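You operate a simulated robot arm through the tools that you are given. There is no shell and no other tool. Be economical: measure what you need, move in short steps, check, and stop when the job is done.

Carry out the task below with a simulated robot arm. There is one attempt and no reset: what you move stays moved.

Task
Put the large jug on the long bench top away on the island bench top. Stack the bottle that says "feed b" from the long bench top on top of the bottle marked "seed liquid". Put the grey cover on the note pad. Put the S glove box from the island bench top on the long bench top. Take the foil bag labelled "C" from the island bench top and put it on the window bench top. Turn the island channel dial to 5. Put the steel dish in the floor of the sink. Open the fittings drawer, put the tape roll on the island bench top away in the inside of the fittings drawer and shut the drawer again. Do these in any order. Set down upright: large jug, glove box.

Only the result counts: the job must be done as asked and must still hold three seconds after the hand-in. Knocking over, shifting, dropping, spilling or breaking anything else fails it. Lids that push on must go on centred and level and be pressed home; caps that screw on are set level and turned clockwise until they are tight.

Robot
A 6-joint arm with a two-finger gripper on a trunk, on a base that drives. Base frame: it is fixed to the floor where the robot stands at the start and does not move with it; the origin is under the middle of the robot, x ahead of it, y to its left, z up; the surface under the hand at the start is at about z = 0.96. Lengths are in m, angles in rad, forces in N, time in s.
With the tool pointing down near the work surface it reaches from about 0.38 to 0.86 m from the robot's upright axis, wherever it stands. Its first joint turns from -2.897 to 2.897 rad. Places, roughly: bottle [0.75, 1, 1]; fittings drawer [-3.2, 7.8, 0.7]; floor of the sink (42x26 cm) [-3.2, -2.54, 0.68]; foil bag [-1.25, 2.5, 0.75]; glove box [-1.25, 1.25, 1]; grey cover (7x7x4 cm) [-2, 0.8, 0.9]; inside of the fittings drawer [-3.3, 7.8, 0.6]; island bench top [-1.6, 2.8, 0.8]; island channel dial [-1.2, 4.5, 1]; large jug [0.75, 0, 1]; long bench top [0.8, 1.8, 0.8]; note pad [-1.25, 5.75, 0.75]; steel dish (10x10x3 cm) [-1.1, 5.7, 0.9]; tape roll (6x6x2 cm) [-1.9, 5.5, 0.9]; window bench top [-0.8, -2.5, 0.8]. Payload 2.45 kg.
The tool frame sits at the grasp point between the pads (the TCP): z along the fingers, y along the line on which they close. The tips reach 0.02 m beyond it. The gripper opens to 0.14 m. The gripper's body begins 0.168 m behind the TCP.
Orientation is that of the tool frame in the base frame, as a unit quaternion [w, x, y, z]. With the fingers straight down and closing along the base's y, the tool's x points along the base's -x, its y along +y and its z along -z.

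Tools
- The arm moves only by the tool arm_command. Its argument "motion" is a list of rows, each an object of numbers (a shift or turn left out is 0, a gripper value left out holds the last): "tx", "ty", "tz": the shift along the base's x, y, z in units of 150 mm (1.0 is 150 mm); "wx", "wy", "wz": the turn, a rotation vector about the base's x, y, z in units of 120 degrees (1.0 is 120 degrees); "grip": the finger opening in m, from 0 to 0.14. In form: [{"tx": .., "ty": .., "tz": .., "wx": .., "wy": .., "wz": .., "grip": ..}, ...]. A call has 1 to 12 rows; each row is the pose to reach, as a shift and turn from the pose commanded when the call began. A call with a number of a shift or a turn outside -1 to 1 is refused whole. Rows are played at 5 a second. More than 0.05 m and 0.15 rad between two rows, or a gripper value outside its range, and nothing of the call is played. A pose out of reach is approached as far as the arm can. The call stops where the force on the tool passes 40 N (or 10 N more than at its start, if that is more) or the arm is blocked; 0.2 s more then pass. Each finger travels about 0.045 m/s and halts on what it meets, pressing with about 23 N; the grip force reading is that of the motor and also rises with nothing between the fingers. The clock runs only during rows and for 0.2 s after the last one: add rows that repeat a pose to give the fingers time. It gives the time, the measured TCP pose, the force on the tool (base axes), the opening and the grip force at its end, in the units of the frame above (readings bear some noise), with the torque about the TCP (base axes, N m) and any sound that the robot's microphone picked up, and new pictures: "pictures" is both (left out), scene, wrist or none.
- Cameras (640 x 400 px; columns grow to the right, rows downward): "scene" is now at [0.0838, 0.1692, 1.8518]; the picture's right is [0.37, -0.93, 0.00], its down [-0.69, -0.27, -0.68] and it looks along [0.63, 0.25, -0.74] (base axes); focal length 293 px, centre (320, 200). "wrist" rides on the gripper at [0.078, 0.011, -0.209] in the tool frame; the picture's right is [-0.14, 0.99, 0.00], its down [-0.92, -0.13, -0.37] and it looks along [-0.37, -0.05, 0.93] (tool axes); focal length 280 px, centre (320, 200). There is no depth. A picture from a camera that has moved, and an enlarged one, comes with that camera's place and axes in the base frame and with its lens.
- lift_body(by): slides the trunk up (or, below 0, down) by that many m; the arm and the scene camera ride with it, the base frame stays. It gives what a move gives, with no picture.
- roll_base(legs): drives the robot by 1 to 6 legs, each [ahead, left, turn to the left] in m, m and rad, along the robot's own axes; the way and the turn of a leg run together, so that a leg with both is an arc; at most 1.5 m and 3.142 rad a leg. The arm and the cameras ride along, it lands a little off, and it stops where it bumps. It gives what a move gives, and a new picture of the scene camera.
- head_to(pan, tilt): turns the head with the scene camera to pan (to the left, within 2.496 rad either way) and tilt (down, from -0.506 to 1.204), counted from straight ahead of the robot. It gives what a move gives, and a new picture of the scene camera.
- zoom(camera, box): a new picture of the part [left, top, right, bottom] of that camera's present view, enlarged. The clock stands still meanwhile.
- finish_job(): hands the job in; it is judged then, once.

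Go step by step. Nothing tells you exact positions but the pictures and the camera data: compare them with the known pose of the tool, close in by small moves and look again before you grip or let go. The budget is 493 turns and 360 pictures, counting those below and the enlarged ones. Unless the task says otherwise, let go and move clear before handing in.

The tools are called after "Request:" as a command line: name --argument value ..., lists and objects as JSON in quotes. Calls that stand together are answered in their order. arm_command: Moves the arm, as the interface text tells. Its arguments: {"type":"object","properties":{"motion":{"type":"array","items":{"type":"object","properties":{"tx":{"type":"number"},"ty":{"type":"number"},"tz":{"type":"number"},"wx":{"type":"number"},"wy":{"type":"number"},"wz":{"type":"number"},"grip":{"type":"number"}}}},"pictures":{"type":"string","enum":["both","scene","wrist","none"]}},"required":["motion"]} The other tools are called the same way: lift_body (by) slides the trunk up or down; roll_base (legs) drives the base; head_to (pan, tilt) turns the head that bears the scene camera; zoom (camera, box) takes an enlarged picture of a part of a camera's view; finish_job () hands the job in.

At the start:

```text
clock: 0.0
ee_pos: [0.4503, 0.3103, 1.2425]
tool_rot: [-0.001, 0.0, 1.0, 0.001]
force: [-0.4, -0.6, -0.4]
wrist_torque: [0.03, -0.03, -0.01]
opening: 0.1395
finger_force: 0.1
trunk travel left (down, up): [-0.1, 0.13]
robot x, y, heading: [-0.0021, 0.0036, 0.002]
head pan, tilt: [0.375, 0.829]
```

scene: 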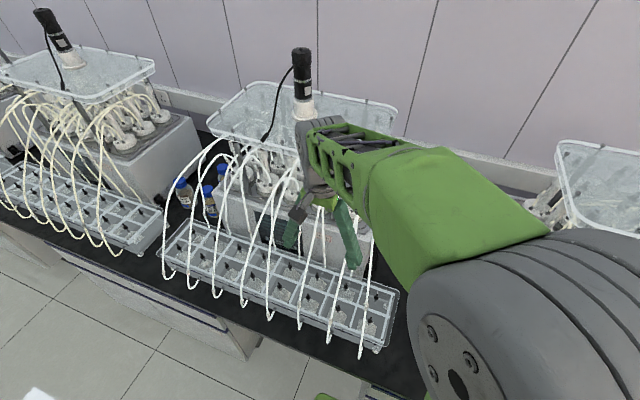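
wrist: 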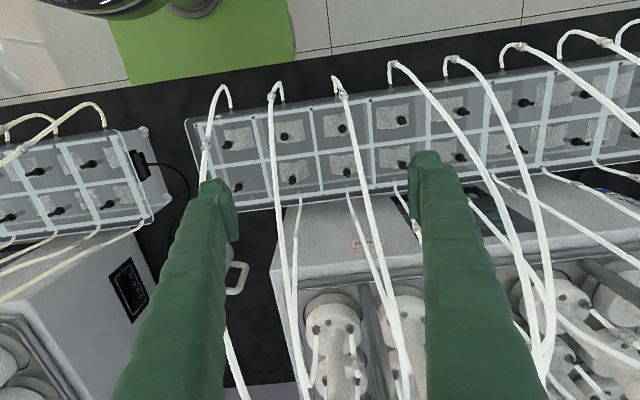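

I see the long bench with hydroponic-like equipment in front; blue-capped bottles stand between the machines. I will look around with the head to find the items first.

Request:
head_to --pan -0.3 --tilt 0.6

Request:
head_to --pan 0.9 --tilt 0.6

Request:
head_to --pan 2.3 --tilt 0.4

Request:
head_to --pan -2.3 --tilt 0.4

```text
clock: 1.1
ee_pos: [0.4496, 0.3105, 1.2444]
tool_rot: [0.0, 0.001, 1.0, 0.0]
force: [-0.2, 0.3, -0.5]
wrist_torque: [-0.02, 0.01, 0.02]
opening: 0.1399
finger_force: 0.1
trunk travel left (down, up): [-0.1, 0.13]
robot x, y, heading: [-0.0048, 0.0014, 0.001]
head pan, tilt: [-0.3, 0.6]
camera scene: at [0.0945, 0.1141, 1.871], right [-0.29, -0.96, 0.0], down [-0.54, 0.17, -0.82], along [0.79, -0.24, -0.57], focal length 293 px, centre (320, 200)
```

scene: 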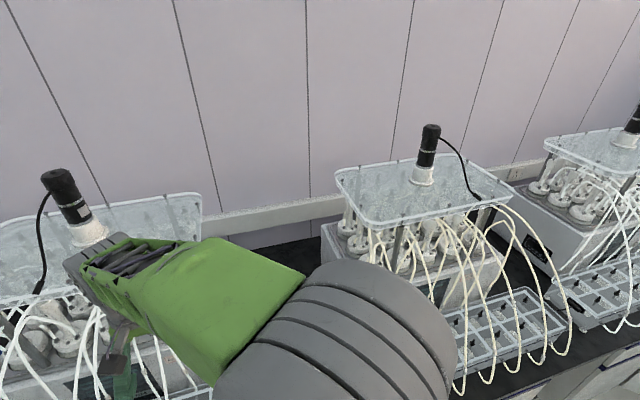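

```text
clock: 2.5
ee_pos: [0.45, 0.3104, 1.2442]
tool_rot: [0.0, 0.001, 1.0, 0.0]
force: [0.0, -0.1, 0.8]
wrist_torque: [0.0, 0.01, 0.02]
opening: 0.1399
finger_force: 0.0
trunk travel left (down, up): [-0.1, 0.13]
robot x, y, heading: [-0.0022, -0.0009, -0.001]
head pan, tilt: [0.901, 0.6]
camera scene: at [0.065, 0.2094, 1.871], right [0.78, -0.62, 0.0], down [-0.35, -0.44, -0.83], along [0.51, 0.65, -0.56], focal length 293 px, centre (320, 200)
```

scene: 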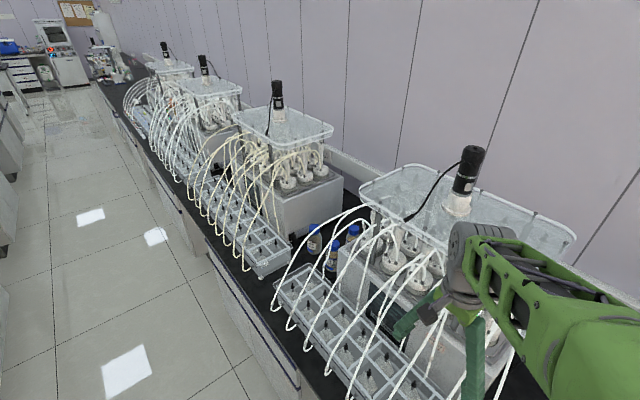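

```text
clock: 4.0
ee_pos: [0.4494, 0.3099, 1.2434]
tool_rot: [0.0, 0.0, 1.0, 0.0]
force: [0.2, -0.4, -0.1]
wrist_torque: [0.01, 0.03, -0.04]
opening: 0.1401
finger_force: 0.0
trunk travel left (down, up): [-0.1, 0.13]
robot x, y, heading: [0.0025, 0.0006, 0.001]
head pan, tilt: [2.3, 0.4]
camera scene: at [-0.0517, 0.2093, 1.8892], right [0.75, 0.67, 0.0], down [0.26, -0.29, -0.92], along [-0.61, 0.69, -0.39], focal length 293 px, centre (320, 200)
```

scene: 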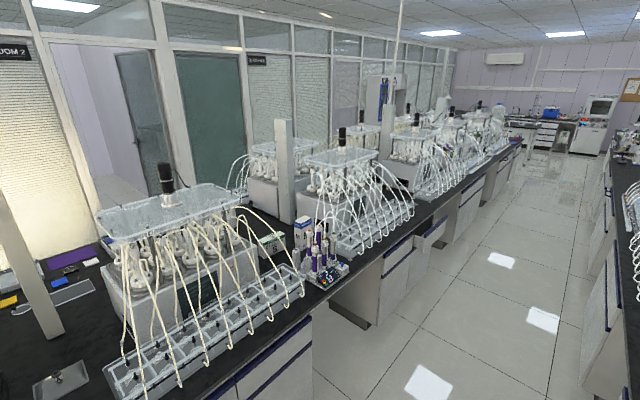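

```text
clock: 7.7
ee_pos: [0.4496, 0.3095, 1.244]
tool_rot: [0.0, 0.0, 1.0, 0.0]
force: [0.7, -0.3, 0.0]
wrist_torque: [0.01, 0.01, 0.04]
opening: 0.1398
finger_force: 0.2
trunk travel left (down, up): [-0.1, 0.13]
robot x, y, heading: [0.0008, -0.0032, -0.001]
head pan, tilt: [-2.3, 0.4]
camera scene: at [-0.0517, 0.0711, 1.8892], right [-0.75, 0.67, 0.0], down [0.26, 0.29, -0.92], along [-0.61, -0.69, -0.39], focal length 293 px, centre (320, 200)
```

scene: 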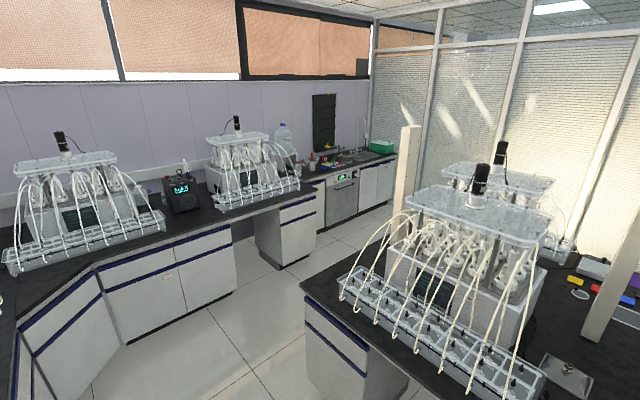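

Bottles with blue caps sit between two machines near y≈0.9. I look closer at them, and for the jug.

Request:
head_to --pan 0.75 --tilt 0.85

Request:
zoom --camera "scene" --box '[160, 80, 400, 230]'

Request:
head_to --pan -0.1 --tilt 0.9

```text
clock: 10.3
ee_pos: [0.4497, 0.3106, 1.2434]
tool_rot: [0.0, 0.0, 1.0, 0.0]
force: [0.8, 0.3, 0.0]
wrist_torque: [0.0, -0.01, 0.0]
opening: 0.1401
finger_force: 0.0
trunk travel left (down, up): [-0.1, 0.13]
robot x, y, heading: [0.0011, -0.0005, -0.002]
head pan, tilt: [0.75, 0.85]
camera scene: at [0.0672, 0.1935, 1.8501], right [0.68, -0.73, 0.0], down [-0.55, -0.51, -0.66], along [0.48, 0.45, -0.75], focal length 293 px, centre (320, 200)
```

scene: 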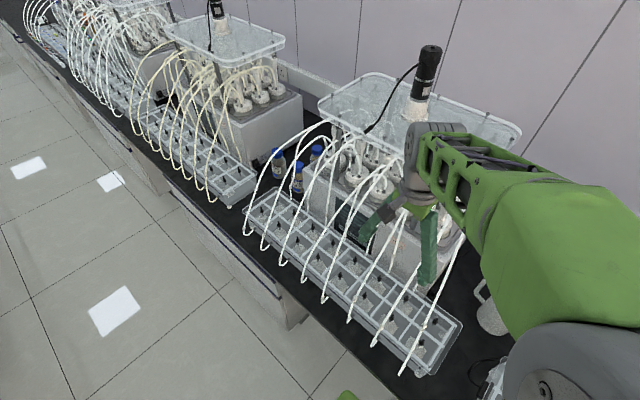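

```text
2.67 times, centred on (280, 155) of scene
camera zoom: at [0.0672, 0.1935, 1.8501], right [0.68, -0.73, 0.0], down [-0.55, -0.51, -0.66], along [0.48, 0.45, -0.75], focal length 780 px, centre (427, 320)
```

zoom: 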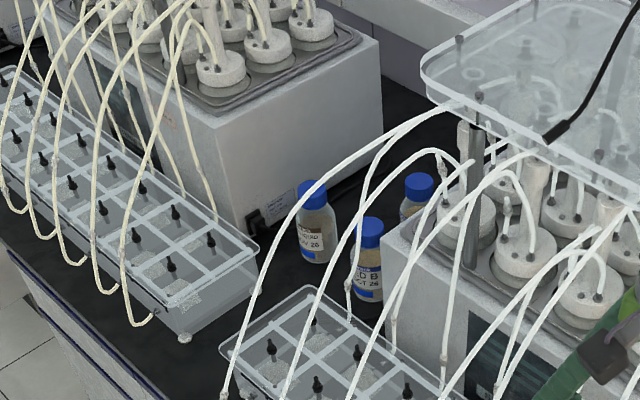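

```text
clock: 11.4
ee_pos: [0.45, 0.311, 1.2444]
tool_rot: [0.001, 0.0, 1.0, 0.0]
force: [0.5, 0.0, -0.8]
wrist_torque: [0.0, 0.03, 0.01]
opening: 0.1402
finger_force: 0.0
trunk travel left (down, up): [-0.1, 0.13]
robot x, y, heading: [0.0026, -0.0018, 0.001]
head pan, tilt: [-0.099, 0.901]
camera scene: at [0.0851, 0.1328, 1.8462], right [-0.1, -1.0, 0.0], down [-0.78, 0.08, -0.62], along [0.62, -0.06, -0.78], focal length 293 px, centre (320, 200)
```

scene: 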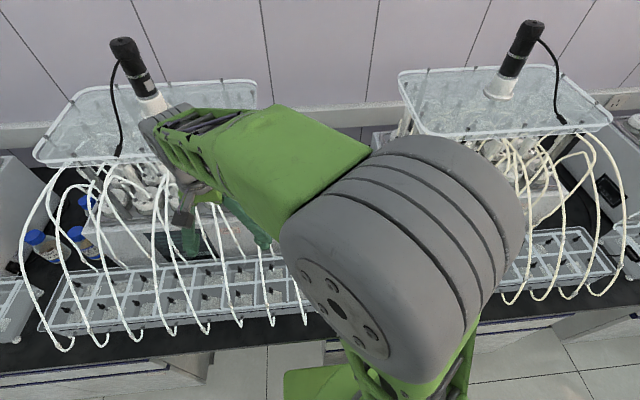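

The jug (white) appears near (0.70, 0.03) and three blue-capped bottles near (0.7, 0.9). I raise the hand clear of the tubes, then slide right for a view of the jug.

Request:
arm_command --motion '[{"tz": 0.3}, {"tz": 0.6}, {"tz": 0.9}, {"tz": 0.9}]' --pictures "none"

Request:
roll_base --legs '[[0, -0.4, 0]]'

Request:
head_to --pan 0.6 --tilt 0.9

```text
clock: 12.4
ee_pos: [0.451, 0.3104, 1.3789]
tool_rot: [0.0, 0.001, 1.0, 0.0]
force: [-1.0, 0.2, 0.2]
wrist_torque: [0.0, -0.02, 0.01]
opening: 0.1398
finger_force: 0.1
trunk travel left (down, up): [-0.1, 0.13]
robot x, y, heading: [-0.0003, 0.0005, -0.004]
head pan, tilt: [-0.099, 0.901]
```

```text
clock: 16.5
ee_pos: [0.4519, -0.0894, 1.3781]
tool_rot: [0.0, -0.001, 1.0, 0.001]
force: [-0.6, 0.0, -0.3]
wrist_torque: [0.01, 0.04, 0.0]
opening: 0.1401
finger_force: 0.0
trunk travel left (down, up): [-0.1, 0.13]
robot x, y, heading: [-0.0027, -0.4008, -0.004]
head pan, tilt: [-0.099, 0.901]
camera scene: at [0.0852, -0.2694, 1.8462], right [-0.1, -1.0, 0.0], down [-0.78, 0.08, -0.62], along [0.62, -0.06, -0.78], focal length 293 px, centre (320, 200)
```

scene: 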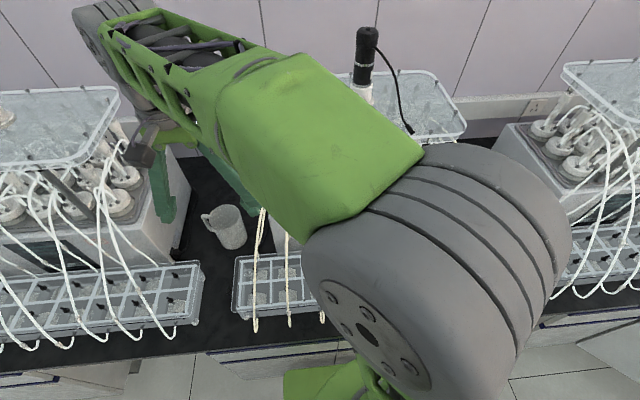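

```text
clock: 17.6
ee_pos: [0.4497, -0.09, 1.3806]
tool_rot: [0.0, -0.001, 1.0, 0.0]
force: [0.0, -0.4, 0.0]
wrist_torque: [-0.03, 0.01, 0.03]
opening: 0.1398
finger_force: 0.1
trunk travel left (down, up): [-0.1, 0.13]
robot x, y, heading: [0.0013, -0.4017, 0.007]
head pan, tilt: [0.6, 0.901]
camera scene: at [0.0724, -0.219, 1.8462], right [0.57, -0.82, 0.0], down [-0.65, -0.44, -0.62], along [0.51, 0.35, -0.78], focal length 293 px, centre (320, 200)
```

scene: 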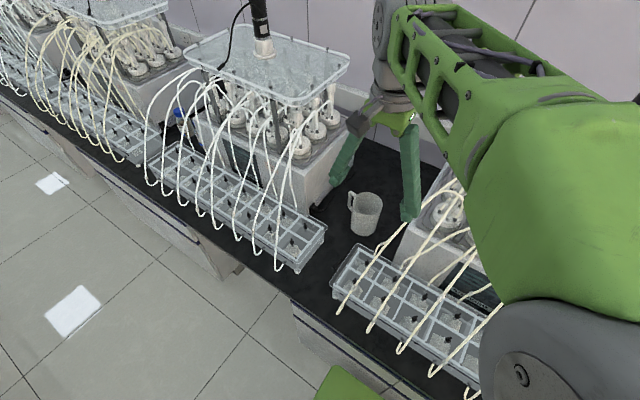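

Request:
zoom --camera "scene" --box '[300, 150, 460, 250]'

Request:
arm_command --motion '[{"tx": 0.0}]' --pictures "wrist"

```text
4.00 times, centred on (380, 200) of scene
camera zoom: at [0.0724, -0.219, 1.8462], right [0.57, -0.82, 0.0], down [-0.65, -0.44, -0.62], along [0.51, 0.35, -0.78], focal length 1171 px, centre (80, 200)
```

zoom: 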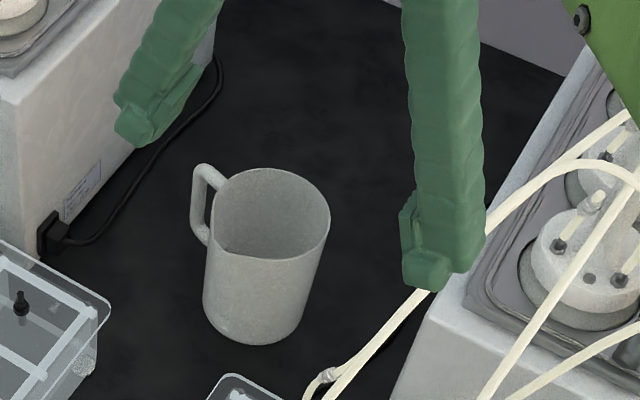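

```text
clock: 18.0
ee_pos: [0.45, -0.0889, 1.3794]
tool_rot: [0.0, -0.001, 1.0, 0.001]
force: [1.0, 0.6, -1.2]
wrist_torque: [-0.01, -0.01, -0.02]
opening: 0.1401
finger_force: 0.1
trunk travel left (down, up): [-0.1, 0.13]
robot x, y, heading: [-0.0002, -0.3981, 0.001]
head pan, tilt: [0.6, 0.901]
camera wrist: at [0.372, -0.0791, 1.5897], right [0.14, 0.99, 0.0], down [0.92, -0.13, 0.37], along [0.37, -0.05, -0.93], focal length 280 px, centre (320, 200)
```

wrist: 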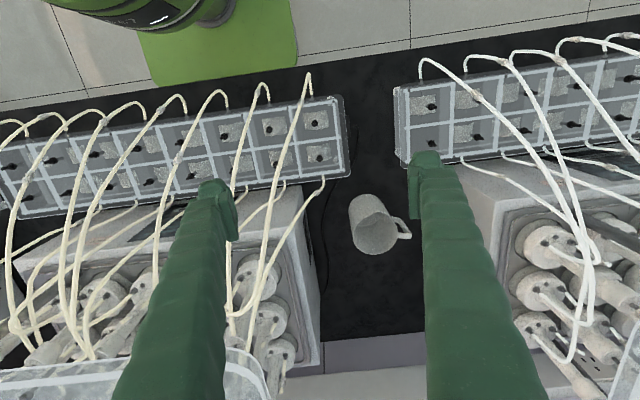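

The jug's rim is at about (0.72, 0.011, 0.99) with its handle toward +y, so I need to close along x. I shift the base left 0.2 and turn the hand by 90°.

Request:
roll_base --legs '[[0, 0.2, 0]]'

Request:
arm_command --motion '[{"wz": -0.07}, {"wz": -0.14}, {"wz": -0.21}, {"wz": -0.28}, {"wz": -0.35}, {"wz": -0.42}, {"wz": -0.49}, {"wz": -0.56}, {"wz": -0.63}, {"wz": -0.7}, {"wz": -0.75}, {"wz": -0.75}]'

```text
clock: 20.4
ee_pos: [0.4504, 0.1094, 1.3799]
tool_rot: [0.0, 0.0, 1.0, 0.0]
force: [-0.3, 0.1, -0.4]
wrist_torque: [-0.01, 0.04, -0.02]
opening: 0.14
finger_force: 0.1
trunk travel left (down, up): [-0.1, 0.13]
robot x, y, heading: [0.0018, -0.2016, -0.001]
head pan, tilt: [0.6, 0.901]
camera scene: at [0.0726, -0.0177, 1.8461], right [0.56, -0.83, 0.0], down [-0.65, -0.44, -0.62], along [0.51, 0.35, -0.78], focal length 293 px, centre (320, 200)
```

scene: 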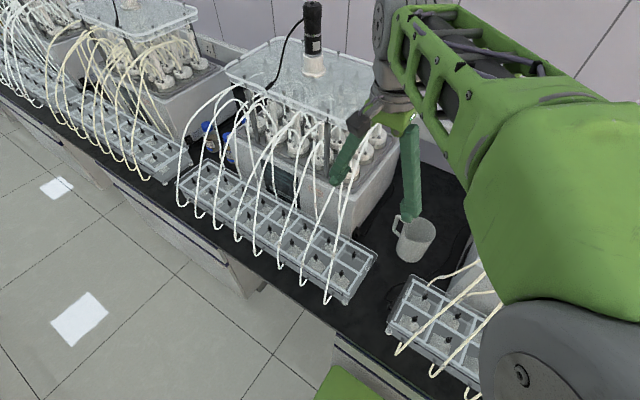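

```text
clock: 23.0
ee_pos: [0.4507, 0.1104, 1.3791]
tool_rot: [0.0, 0.708, 0.707, -0.001]
force: [-0.4, 0.5, -0.6]
wrist_torque: [-0.03, 0.01, 0.03]
opening: 0.14
finger_force: 0.1
trunk travel left (down, up): [-0.1, 0.13]
robot x, y, heading: [-0.0, -0.2016, -0.003]
head pan, tilt: [0.6, 0.901]
camera scene: at [0.0726, -0.0182, 1.8462], right [0.56, -0.83, 0.0], down [-0.65, -0.44, -0.62], along [0.51, 0.35, -0.78], focal length 293 px, centre (320, 200)
camera wrist: at [0.4617, 0.1887, 1.5894], right [0.99, -0.14, 0.0], down [-0.13, -0.92, 0.37], along [-0.05, -0.36, -0.93], focal length 280 px, centre (320, 200)
```

scene: 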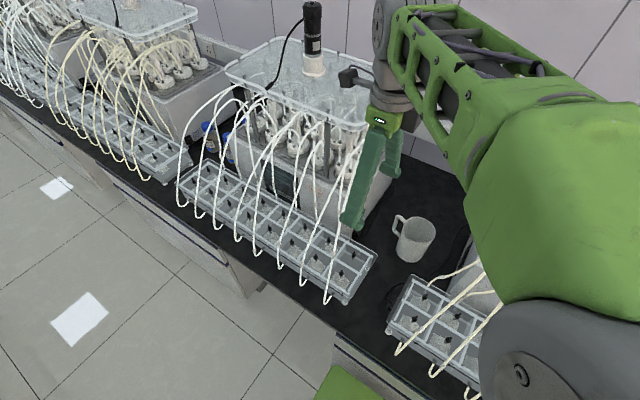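
wrist: 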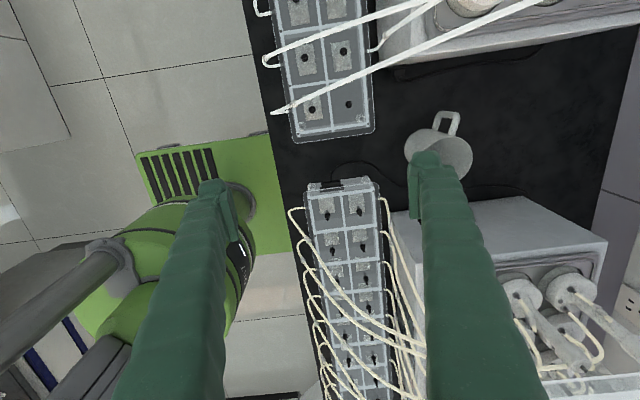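

Request:
arm_command --motion '[{"tx": 0.3, "ty": -0.1}, {"tx": 0.6, "ty": -0.3}, {"tx": 0.9, "ty": -0.6}, {"tx": 0.9, "ty": -0.65}]' --pictures "none"

Request:
arm_command --motion '[{"tx": 0.3, "tz": -0.1}, {"tx": 0.6, "tz": -0.3}, {"tx": 0.9, "tz": -0.6}, {"tx": 0.9, "tz": -0.9}, {"tx": 0.9, "tz": -0.9}]'

```text
refused: row 2 steps farther than a row can; nothing moved
```

```text
refused: row 2 steps farther than a row can; nothing moved
```

Request:
arm_command --motion '[{"tx": 0.25, "ty": -0.15}, {"tx": 0.5, "ty": -0.3}, {"tx": 0.75, "ty": -0.45}, {"tx": 0.9, "ty": -0.65}, {"tx": 0.9, "ty": -0.65}]' --pictures "none"

Request:
arm_command --motion '[{"tx": 0.25, "tz": -0.2}, {"tx": 0.5, "tz": -0.4}, {"tx": 0.75, "tz": -0.6}, {"tx": 0.9, "tz": -0.8}, {"tx": 0.9, "tz": -0.9}, {"tx": 0.9, "tz": -0.9}]'

```text
clock: 24.2
ee_pos: [0.5862, 0.0132, 1.3822]
tool_rot: [0.0, 0.707, 0.707, -0.001]
force: [0.8, 0.5, 0.2]
wrist_torque: [-0.01, 0.01, -0.01]
opening: 0.1399
finger_force: 0.1
trunk travel left (down, up): [-0.1, 0.13]
robot x, y, heading: [0.0006, -0.2015, -0.002]
head pan, tilt: [0.6, 0.901]
```

```text
clock: 25.6
ee_pos: [0.7203, 0.0128, 1.2438]
tool_rot: [-0.001, 0.707, 0.707, 0.0]
force: [-0.1, -0.3, 0.4]
wrist_torque: [-0.02, -0.03, 0.05]
opening: 0.1399
finger_force: 0.1
trunk travel left (down, up): [-0.1, 0.13]
robot x, y, heading: [0.0028, -0.2036, 0.001]
head pan, tilt: [0.6, 0.901]
camera scene: at [0.0727, -0.0182, 1.8462], right [0.56, -0.83, 0.0], down [-0.65, -0.44, -0.62], along [0.51, 0.35, -0.78], focal length 293 px, centre (320, 200)
camera wrist: at [0.7306, 0.0912, 1.4544], right [0.99, -0.14, 0.0], down [-0.13, -0.92, 0.37], along [-0.05, -0.37, -0.93], focal length 280 px, centre (320, 200)
```

scene: 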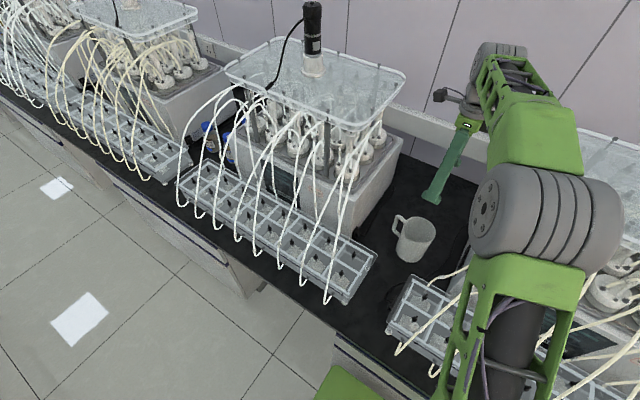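
wrist: 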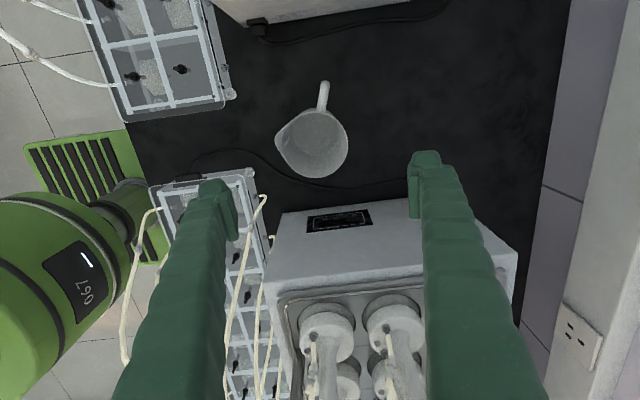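

The jug is centred under the hand within a few mm. I lower to just above the rim and check.

Request:
arm_command --motion '[{"tz": -0.3}, {"tz": -0.6}, {"tz": -0.9}, {"tx": -0.02, "ty": -0.04, "tz": -1.0}, {"tx": -0.02, "ty": -0.04, "tz": -1.0}]' --pictures "none"

Request:
arm_command --motion '[{"tz": -0.3}, {"tz": -0.3}]' --pictures "both"

```text
clock: 26.8
ee_pos: [0.7154, 0.0072, 1.0931]
tool_rot: [0.0, 0.707, 0.707, 0.0]
force: [0.0, 0.4, 0.5]
wrist_torque: [0.01, 0.0, 0.0]
opening: 0.1402
finger_force: 0.1
trunk travel left (down, up): [-0.1, 0.13]
robot x, y, heading: [0.0022, -0.2018, -0.002]
head pan, tilt: [0.6, 0.901]
```

```text
clock: 27.4
ee_pos: [0.718, 0.0092, 1.0509]
tool_rot: [0.0, 0.707, 0.707, 0.0]
force: [0.1, 0.3, -1.1]
wrist_torque: [-0.03, 0.02, -0.01]
opening: 0.1399
finger_force: 0.0
trunk travel left (down, up): [-0.1, 0.13]
robot x, y, heading: [-0.0008, -0.1991, -0.002]
head pan, tilt: [0.6, 0.901]
camera scene: at [0.0725, -0.0182, 1.8463], right [0.56, -0.83, 0.0], down [-0.65, -0.44, -0.62], along [0.51, 0.35, -0.78], focal length 293 px, centre (320, 200)
camera wrist: at [0.7282, 0.0878, 1.2607], right [0.99, -0.14, 0.0], down [-0.13, -0.92, 0.37], along [-0.05, -0.36, -0.93], focal length 280 px, centre (320, 200)
```

scene: 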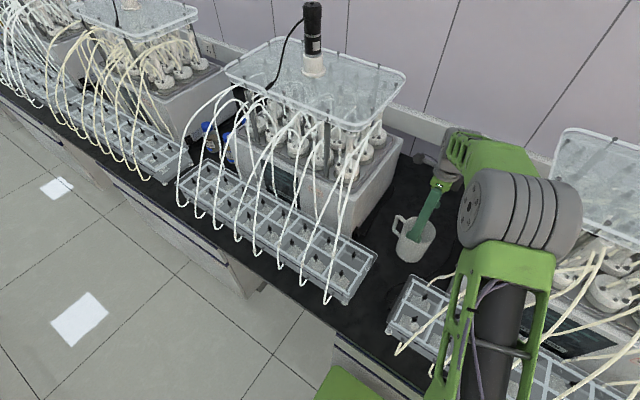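
wrist: 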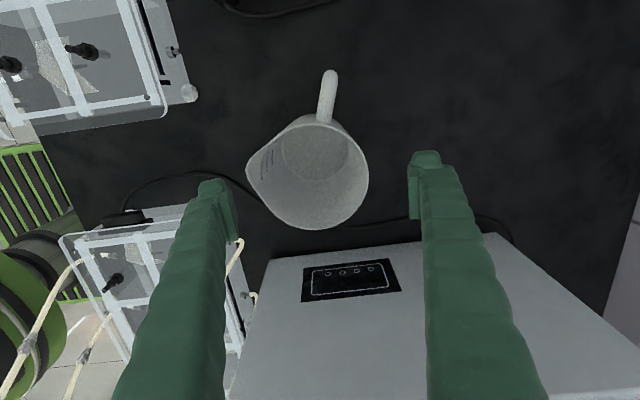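

Request:
arm_command --motion '[{"tx": -0.08, "ty": 0.02}, {"tx": -0.08, "ty": 0.02, "tz": -0.3}, {"tx": -0.08, "ty": 0.02, "tz": -0.6}, {"tx": -0.08, "ty": 0.02, "tz": -0.85}, {"tx": -0.08, "ty": 0.02, "tz": -0.85}]' --pictures "wrist"

```text
clock: 28.6
ee_pos: [0.7091, 0.0063, 0.9235]
tool_rot: [0.001, 0.707, 0.708, -0.001]
force: [-0.2, -0.4, -0.6]
wrist_torque: [0.02, 0.02, 0.03]
opening: 0.1402
finger_force: 0.1
trunk travel left (down, up): [-0.1, 0.13]
robot x, y, heading: [0.0019, -0.2038, 0.001]
head pan, tilt: [0.6, 0.901]
camera wrist: at [0.7199, 0.0849, 1.1323], right [0.99, -0.14, 0.0], down [-0.13, -0.92, 0.37], along [-0.05, -0.36, -0.93], focal length 280 px, centre (320, 200)
```

wrist: 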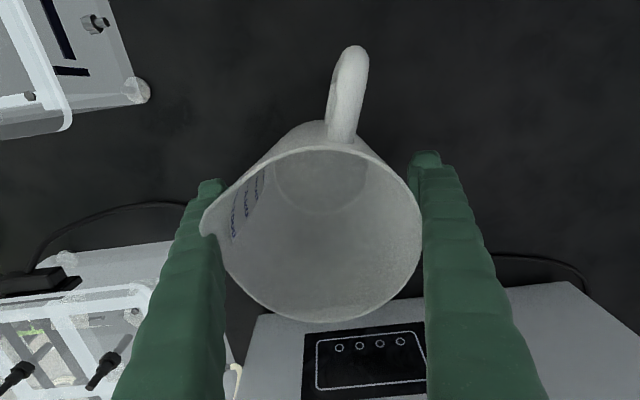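

Request:
arm_command --motion '[{"tz": -0.12}, {"tz": -0.12, "grip": 0.12}, {"tz": -0.12, "grip": 0.1}, {"tz": -0.12, "grip": 0.08}, {"tz": -0.12, "grip": 0.08}, {"tz": -0.12, "grip": 0.08}, {"tz": -0.12, "grip": 0.08}]' --pictures "wrist"

```text
clock: 29.5
ee_pos: [0.7108, 0.0085, 0.9082]
tool_rot: [0.002, 0.707, 0.707, 0.004]
force: [-2.4, -0.6, 13.5]
wrist_torque: [0.09, 0.08, 0.35]
opening: 0.1345
finger_force: 22.8
trunk travel left (down, up): [-0.1, 0.13]
robot x, y, heading: [0.0004, -0.2003, -0.004]
head pan, tilt: [0.6, 0.901]
stopped in row 4: the force on the tool passed its limit at 41 N (the readings are from after the stop); the commanded pose is now the measured one
camera wrist: at [0.7191, 0.0869, 1.1188], right [0.99, -0.14, 0.01], down [-0.13, -0.92, 0.37], along [-0.04, -0.36, -0.93], focal length 280 px, centre (320, 200)
```

wrist: 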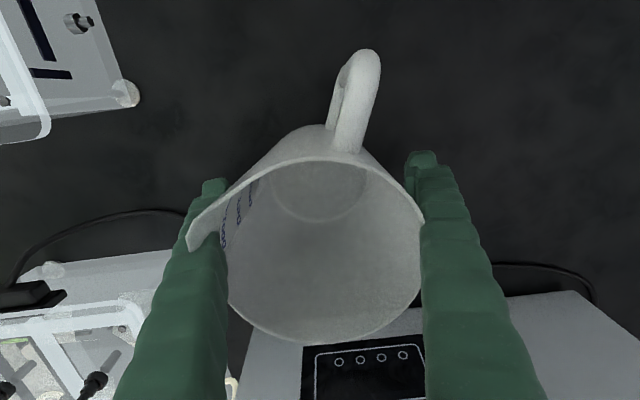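

The finger caught the spout. I open again, rise above the rim, and will turn the hand 45° to avoid both spout and handle.

Request:
arm_command --motion '[{"grip": 0.14}, {"grip": 0.14}, {"tz": 0.2}, {"tz": 0.4}, {"tz": 0.7}, {"tz": 0.9}, {"tz": 0.9}]' --pictures "wrist"

```text
clock: 31.1
ee_pos: [0.7088, 0.0108, 1.0389]
tool_rot: [0.002, 0.707, 0.707, 0.003]
force: [0.9, -0.2, -0.4]
wrist_torque: [0.0, 0.01, -0.02]
opening: 0.14
finger_force: 0.0
trunk travel left (down, up): [-0.1, 0.13]
robot x, y, heading: [0.0023, -0.1999, -0.0]
head pan, tilt: [0.6, 0.901]
camera wrist: at [0.7177, 0.0887, 1.2499], right [0.99, -0.14, 0.01], down [-0.13, -0.92, 0.37], along [-0.05, -0.36, -0.93], focal length 280 px, centre (320, 200)
```

wrist: 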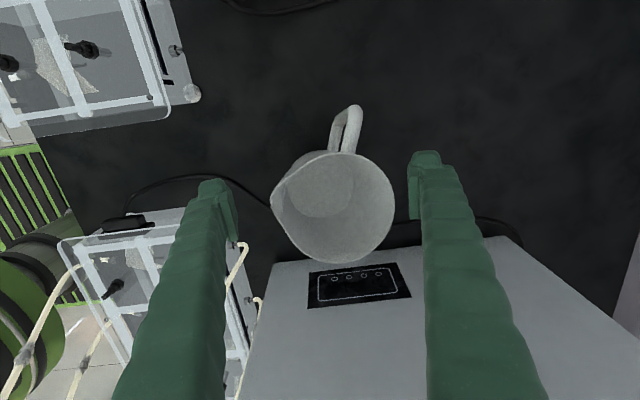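

Request:
arm_command --motion '[{"wz": 0.07, "ty": -0.07, "tx": 0.02}, {"wz": 0.14, "ty": -0.14, "tx": 0.04}, {"wz": 0.21, "ty": -0.21, "tx": 0.06}, {"wz": 0.233, "ty": -0.22, "tx": 0.06}, {"wz": 0.233, "ty": -0.22, "tx": 0.06}]' --pictures "wrist"

```text
clock: 32.3
ee_pos: [0.719, -0.0243, 1.0401]
tool_rot: [0.001, 0.515, 0.857, 0.002]
force: [0.0, -0.2, 0.3]
wrist_torque: [-0.02, -0.01, 0.0]
opening: 0.1403
finger_force: 0.1
trunk travel left (down, up): [-0.1, 0.13]
robot x, y, heading: [0.0013, -0.2011, -0.001]
head pan, tilt: [0.6, 0.901]
camera wrist: at [0.6906, 0.0498, 1.2507], right [0.94, 0.34, 0.01], down [0.32, -0.87, 0.37], along [0.13, -0.34, -0.93], focal length 280 px, centre (320, 200)
```

wrist: 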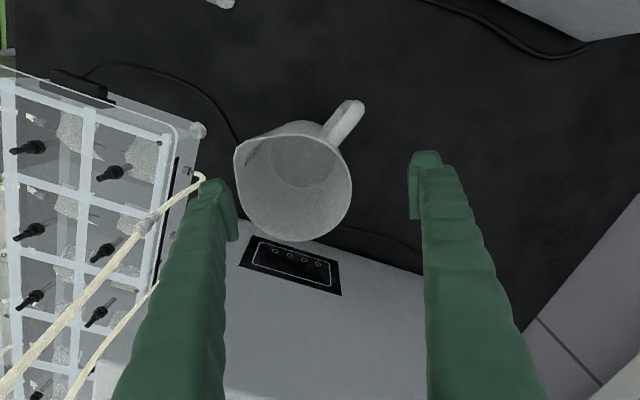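

Request:
arm_command --motion '[{"tz": 0.2}, {"tz": 0.2, "tx": -0.14, "ty": -0.11}, {"tz": 0.2, "tx": -0.14, "ty": -0.11}, {"tz": 0.2, "tx": -0.14, "ty": -0.11}]' --pictures "both"

```text
clock: 33.3
ee_pos: [0.6985, -0.0413, 1.0699]
tool_rot: [0.0, 0.515, 0.857, 0.003]
force: [-0.4, -0.8, -0.9]
wrist_torque: [-0.03, 0.02, 0.02]
opening: 0.1398
finger_force: 0.0
trunk travel left (down, up): [-0.1, 0.13]
robot x, y, heading: [-0.0039, -0.2022, -0.003]
head pan, tilt: [0.6, 0.901]
camera scene: at [0.0726, -0.0182, 1.8462], right [0.56, -0.83, 0.0], down [-0.65, -0.44, -0.62], along [0.51, 0.35, -0.78], focal length 293 px, centre (320, 200)
camera wrist: at [0.6708, 0.0327, 1.2802], right [0.94, 0.34, 0.01], down [0.32, -0.87, 0.37], along [0.13, -0.34, -0.93], focal length 280 px, centre (320, 200)
```

scene: 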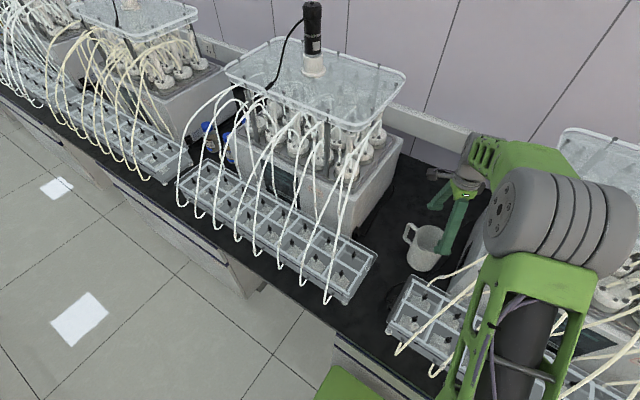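
wrist: 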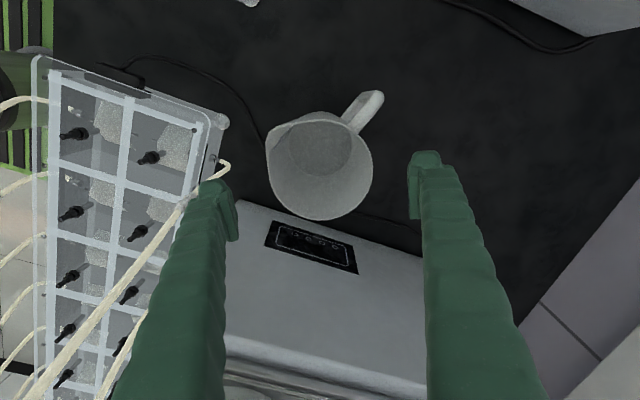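

Request:
arm_command --motion '[{"wz": 0.05}, {"wz": 0.1}, {"wz": 0.1, "tz": -0.3}, {"wz": 0.1, "tz": -0.6}, {"wz": 0.1, "tz": -0.8}, {"wz": 0.1, "tz": -0.8}]' --pictures "wrist"

```text
clock: 34.7
ee_pos: [0.6982, -0.0375, 0.9505]
tool_rot: [0.0, 0.422, 0.906, 0.002]
force: [0.2, -0.4, -0.8]
wrist_torque: [0.0, 0.04, -0.03]
opening: 0.1398
finger_force: 0.1
trunk travel left (down, up): [-0.1, 0.13]
robot x, y, heading: [-0.0034, -0.206, -0.006]
head pan, tilt: [0.6, 0.901]
camera wrist: at [0.656, 0.0282, 1.1612], right [0.85, 0.53, 0.01], down [0.49, -0.79, 0.37], along [0.2, -0.31, -0.93], focal length 280 px, centre (320, 200)
```

wrist: 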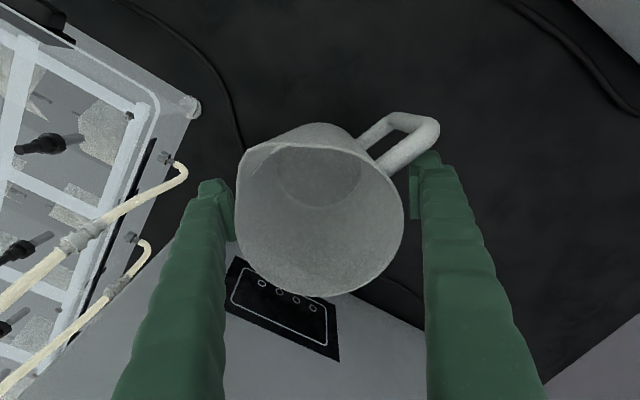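

Request:
arm_command --motion '[{"tz": -0.3}, {"tz": -0.3, "grip": 0.12}, {"tz": -0.3, "grip": 0.11}, {"tz": -0.3, "grip": 0.1}, {"tz": -0.3, "grip": 0.09}, {"tz": -0.3, "grip": 0.08}, {"tz": -0.3, "grip": 0.08}]' --pictures "both"

```text
clock: 35.2
ee_pos: [0.7002, -0.0404, 0.9145]
tool_rot: [0.0, 0.422, 0.907, 0.003]
force: [-1.9, -1.4, 3.6]
wrist_torque: [-0.03, -0.11, -0.02]
opening: 0.1397
finger_force: 15.5
trunk travel left (down, up): [-0.1, 0.13]
robot x, y, heading: [-0.0047, -0.1977, -0.002]
head pan, tilt: [0.6, 0.901]
stopped in row 2: the force on the tool passed its limit at 54 N (the readings are from after the stop); the commanded pose is now the measured one
camera scene: at [0.0721, -0.0183, 1.8462], right [0.56, -0.83, 0.0], down [-0.65, -0.44, -0.62], along [0.51, 0.35, -0.78], focal length 293 px, centre (320, 200)
camera wrist: at [0.657, 0.0263, 1.1244], right [0.85, 0.53, 0.01], down [0.49, -0.79, 0.37], along [0.2, -0.31, -0.93], focal length 280 px, centre (320, 200)
```

scene: 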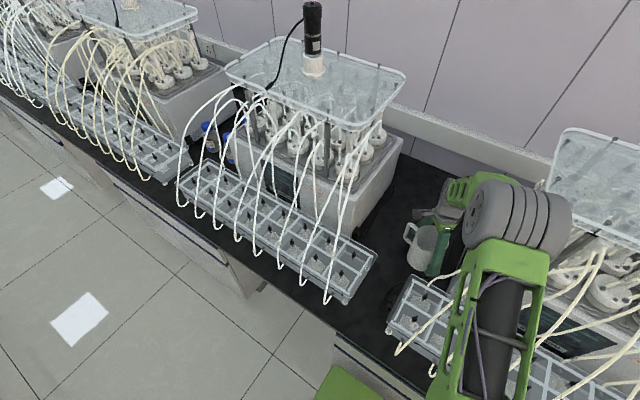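
wrist: 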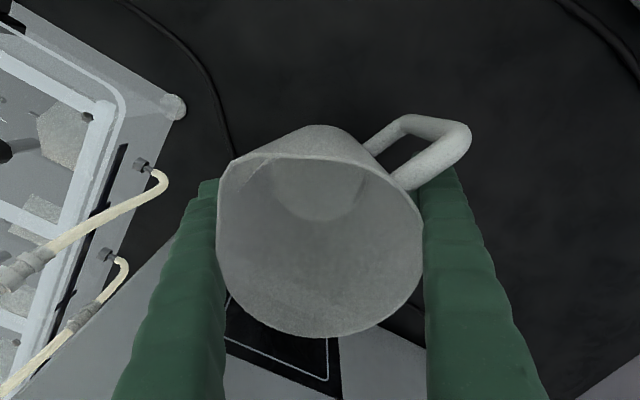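

Likely the fingertips touched the bench (z≈0.89). I rise slightly and close.

Request:
arm_command --motion '[{"tz": 0.12, "grip": 0.14}, {"tz": 0.12, "grip": 0.13}, {"tz": 0.12, "grip": 0.12}, {"tz": 0.12, "grip": 0.11}, {"tz": 0.12, "grip": 0.1}, {"tz": 0.12, "grip": 0.09}, {"tz": 0.12, "grip": 0.08}, {"tz": 0.12, "grip": 0.08}]' --pictures "wrist"

```text
clock: 37.0
ee_pos: [0.7008, -0.0403, 0.9326]
tool_rot: [0.0, 0.422, 0.906, 0.003]
force: [-0.2, -0.6, -1.8]
wrist_torque: [0.01, 0.01, 0.02]
opening: 0.131
finger_force: 22.6
trunk travel left (down, up): [-0.1, 0.13]
robot x, y, heading: [-0.0007, -0.2024, -0.002]
head pan, tilt: [0.6, 0.901]
camera wrist: at [0.6583, 0.0258, 1.1423], right [0.85, 0.53, 0.0], down [0.49, -0.79, 0.37], along [0.2, -0.31, -0.93], focal length 280 px, centre (320, 200)
```

wrist: 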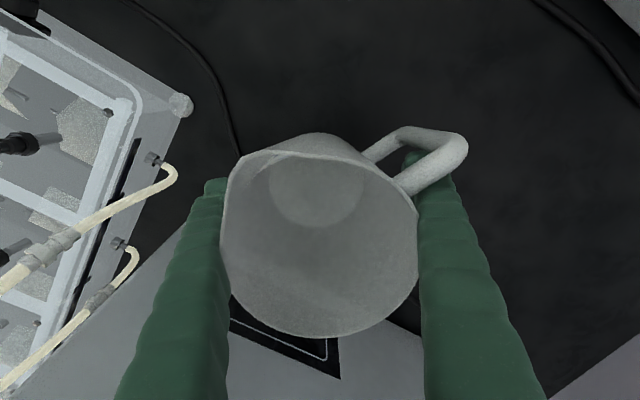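

Request:
arm_command --motion '[{"tz": 0.1, "grip": 0.08}, {"tz": 0.2, "grip": 0.08}, {"tz": 0.4, "grip": 0.08}, {"tz": 0.4, "grip": 0.08}]' --pictures "both"

```text
clock: 38.0
ee_pos: [0.7022, -0.0394, 0.9923]
tool_rot: [0.001, 0.423, 0.906, 0.002]
force: [1.5, 0.2, -0.9]
wrist_torque: [-0.02, -0.02, -0.05]
opening: 0.128
finger_force: 23.3
trunk travel left (down, up): [-0.1, 0.13]
robot x, y, heading: [0.0016, -0.2017, -0.003]
head pan, tilt: [0.6, 0.901]
camera scene: at [0.0728, -0.0182, 1.8462], right [0.56, -0.83, 0.0], down [-0.65, -0.44, -0.62], along [0.51, 0.35, -0.78], focal length 293 px, centre (320, 200)
camera wrist: at [0.6593, 0.0266, 1.2018], right [0.85, 0.53, 0.0], down [0.49, -0.79, 0.37], along [0.2, -0.31, -0.93], focal length 280 px, centre (320, 200)
```

scene: 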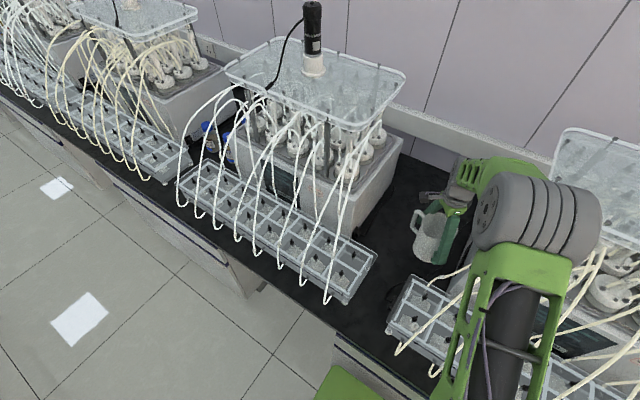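
wrist: 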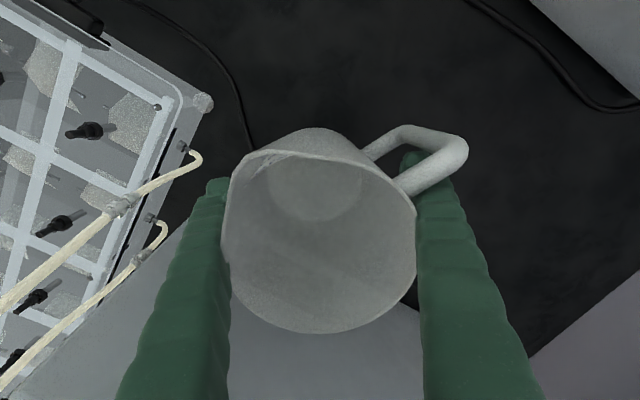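

The jug is held. I lift it well clear and retract toward the robot.

Request:
arm_command --motion '[{"tz": 0.25}, {"tz": 0.5}, {"tz": 0.75}, {"tz": 1.0}, {"tz": 1.0}]' --pictures "none"

Request:
arm_command --motion '[{"tz": 0.25}, {"tz": 0.5}, {"tz": 0.75}, {"tz": 1.0}, {"tz": 1.0, "tx": -0.25}, {"tz": 1.0, "tx": -0.5}, {"tz": 1.0, "tx": -0.75}, {"tz": 1.0, "tx": -1.0}, {"tz": 1.0, "tx": -1.0}]' --pictures "none"

Request:
arm_command --motion '[{"tx": -0.25}, {"tx": -0.5}, {"tx": -0.75}, {"tx": -1.0}, {"tx": -1.0}]' --pictures "scene"

```text
clock: 39.2
ee_pos: [0.6997, -0.0397, 1.1407]
tool_rot: [0.0, 0.422, 0.907, 0.002]
force: [0.5, -1.2, -1.4]
wrist_torque: [-0.04, 0.07, 0.03]
opening: 0.1227
finger_force: 22.7
trunk travel left (down, up): [-0.1, 0.13]
robot x, y, heading: [0.0015, -0.1987, -0.001]
head pan, tilt: [0.6, 0.901]
```

```text
clock: 41.2
ee_pos: [0.5543, -0.0408, 1.2929]
tool_rot: [0.0, 0.422, 0.907, 0.001]
force: [-0.8, 0.4, -1.2]
wrist_torque: [-0.06, 0.03, 0.02]
opening: 0.1186
finger_force: 22.6
trunk travel left (down, up): [-0.1, 0.13]
robot x, y, heading: [0.002, -0.2022, -0.001]
head pan, tilt: [0.6, 0.901]
```

```text
clock: 42.4
ee_pos: [0.403, -0.039, 1.2921]
tool_rot: [0.0, 0.423, 0.906, 0.003]
force: [-0.2, -0.4, -0.5]
wrist_torque: [-0.07, 0.02, 0.02]
opening: 0.1169
finger_force: 23.0
trunk travel left (down, up): [-0.1, 0.13]
robot x, y, heading: [-0.0053, -0.2033, -0.003]
head pan, tilt: [0.6, 0.901]
camera scene: at [0.0733, -0.018, 1.8461], right [0.56, -0.83, 0.0], down [-0.65, -0.44, -0.62], along [0.51, 0.35, -0.78], focal length 293 px, centre (320, 200)
```

scene: 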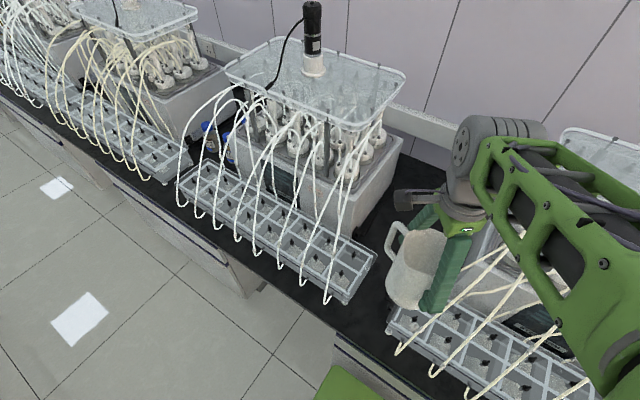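

Request:
arm_command --motion '[{"tz": 0.0}, {"tz": 0.0}, {"tz": 0.0}, {"tz": 0.0}]' --pictures "wrist"

Request:
zoom --camera "scene" --box '[360, 180, 520, 340]'

```text
clock: 43.4
ee_pos: [0.4014, -0.0402, 1.2933]
tool_rot: [0.0, 0.423, 0.906, 0.003]
force: [0.5, -0.2, -1.5]
wrist_torque: [0.0, 0.01, -0.01]
opening: 0.1164
finger_force: 23.4
trunk travel left (down, up): [-0.1, 0.13]
robot x, y, heading: [0.0018, -0.1989, 0.002]
head pan, tilt: [0.6, 0.901]
camera wrist: at [0.3593, 0.0263, 1.5033], right [0.85, 0.53, 0.0], down [0.49, -0.79, 0.37], along [0.2, -0.31, -0.93], focal length 280 px, centre (320, 200)
```

wrist: 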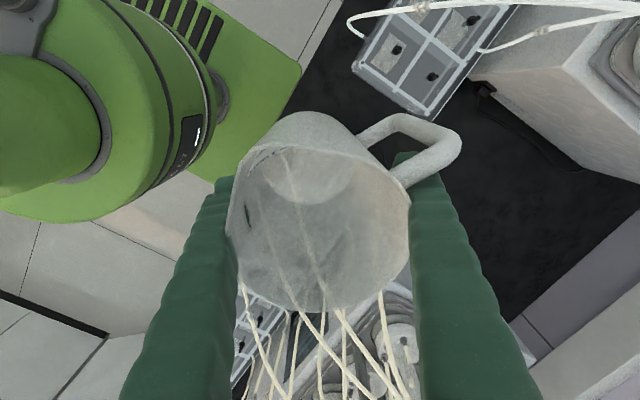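

```text
2.50 times, centred on (440, 260) of scene
camera zoom: at [0.0728, -0.0182, 1.8462], right [0.56, -0.83, 0.0], down [-0.65, -0.44, -0.62], along [0.51, 0.35, -0.78], focal length 732 px, centre (20, 50)
```

zoom: 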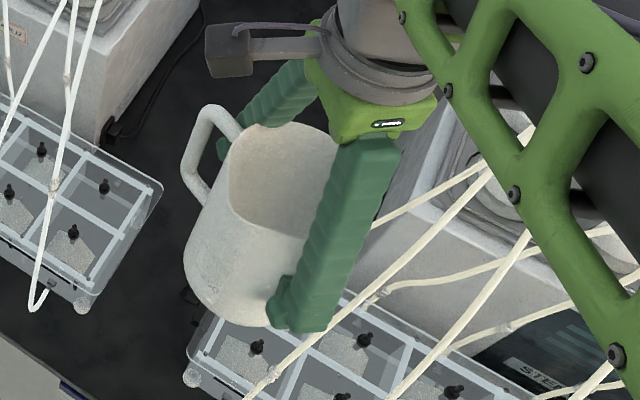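

The jug is held steadily. I back up 0.2 m and turn around to face the island.

Request:
roll_base --legs '[[-0.2, 0, 0], [0, 0, 1.57], [0, 0, 1.57]]'

Request:
head_to --pan 0.5 --tilt 0.6

Request:
head_to --pan -0.8 --tilt 0.6

```text
clock: 52.8
ee_pos: [-0.585, -0.3881, 1.2917]
tool_rot: [0.002, 0.92, -0.392, 0.0]
force: [-0.3, 0.8, -1.6]
wrist_torque: [0.04, 0.02, -0.01]
opening: 0.1144
finger_force: 23.4
trunk travel left (down, up): [-0.1, 0.13]
robot x, y, heading: [-0.1959, -0.1985, -3.075]
head pan, tilt: [0.6, 0.901]
camera scene: at [-0.2559, -0.3878, 1.8462], right [-0.62, 0.79, 0.0], down [0.62, 0.48, -0.62], along [-0.49, -0.38, -0.78], focal length 293 px, centre (320, 200)
```

scene: 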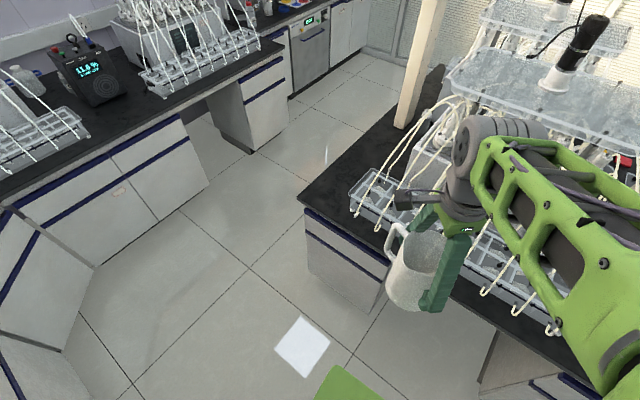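

```text
clock: 53.6
ee_pos: [-0.5861, -0.3887, 1.2931]
tool_rot: [0.002, 0.92, -0.392, 0.001]
force: [0.2, 0.7, -2.0]
wrist_torque: [0.06, 0.0, -0.03]
opening: 0.1148
finger_force: 23.4
trunk travel left (down, up): [-0.1, 0.13]
robot x, y, heading: [-0.196, -0.2014, -3.075]
head pan, tilt: [0.499, 0.6]
camera scene: at [-0.2712, -0.3884, 1.8709], right [-0.54, 0.84, 0.0], down [0.48, 0.3, -0.82], along [-0.7, -0.44, -0.57], focal length 293 px, centre (320, 200)
```

scene: 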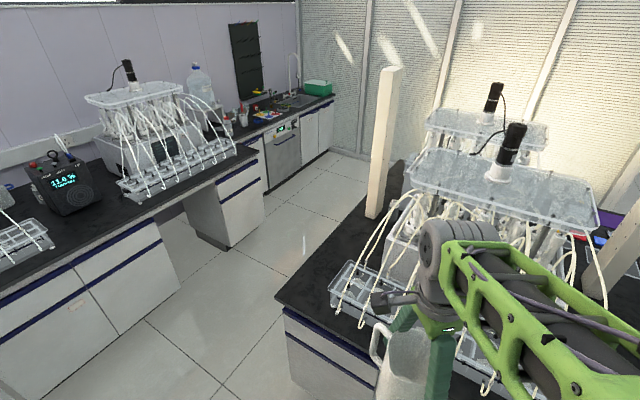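

```text
clock: 55.0
ee_pos: [-0.5857, -0.3878, 1.2924]
tool_rot: [0.003, 0.92, -0.392, 0.0]
force: [0.1, 0.3, -2.0]
wrist_torque: [0.01, -0.01, 0.01]
opening: 0.1143
finger_force: 22.5
trunk travel left (down, up): [-0.1, 0.13]
robot x, y, heading: [-0.1942, -0.1991, -3.076]
head pan, tilt: [-0.799, 0.6]
camera scene: at [-0.2622, -0.2819, 1.871], right [0.67, 0.74, 0.0], down [0.42, -0.38, -0.83], along [-0.61, 0.55, -0.56], focal length 293 px, centre (320, 200)
```

scene: 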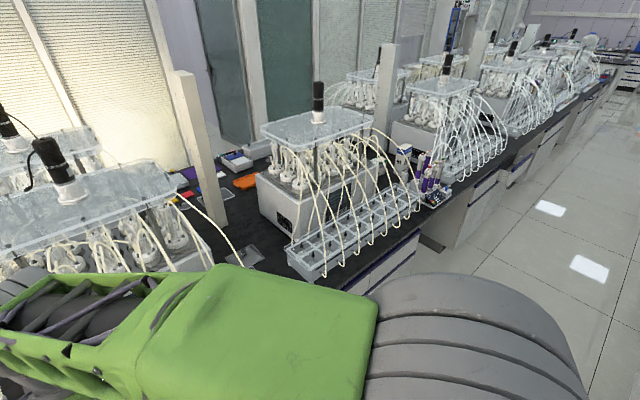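

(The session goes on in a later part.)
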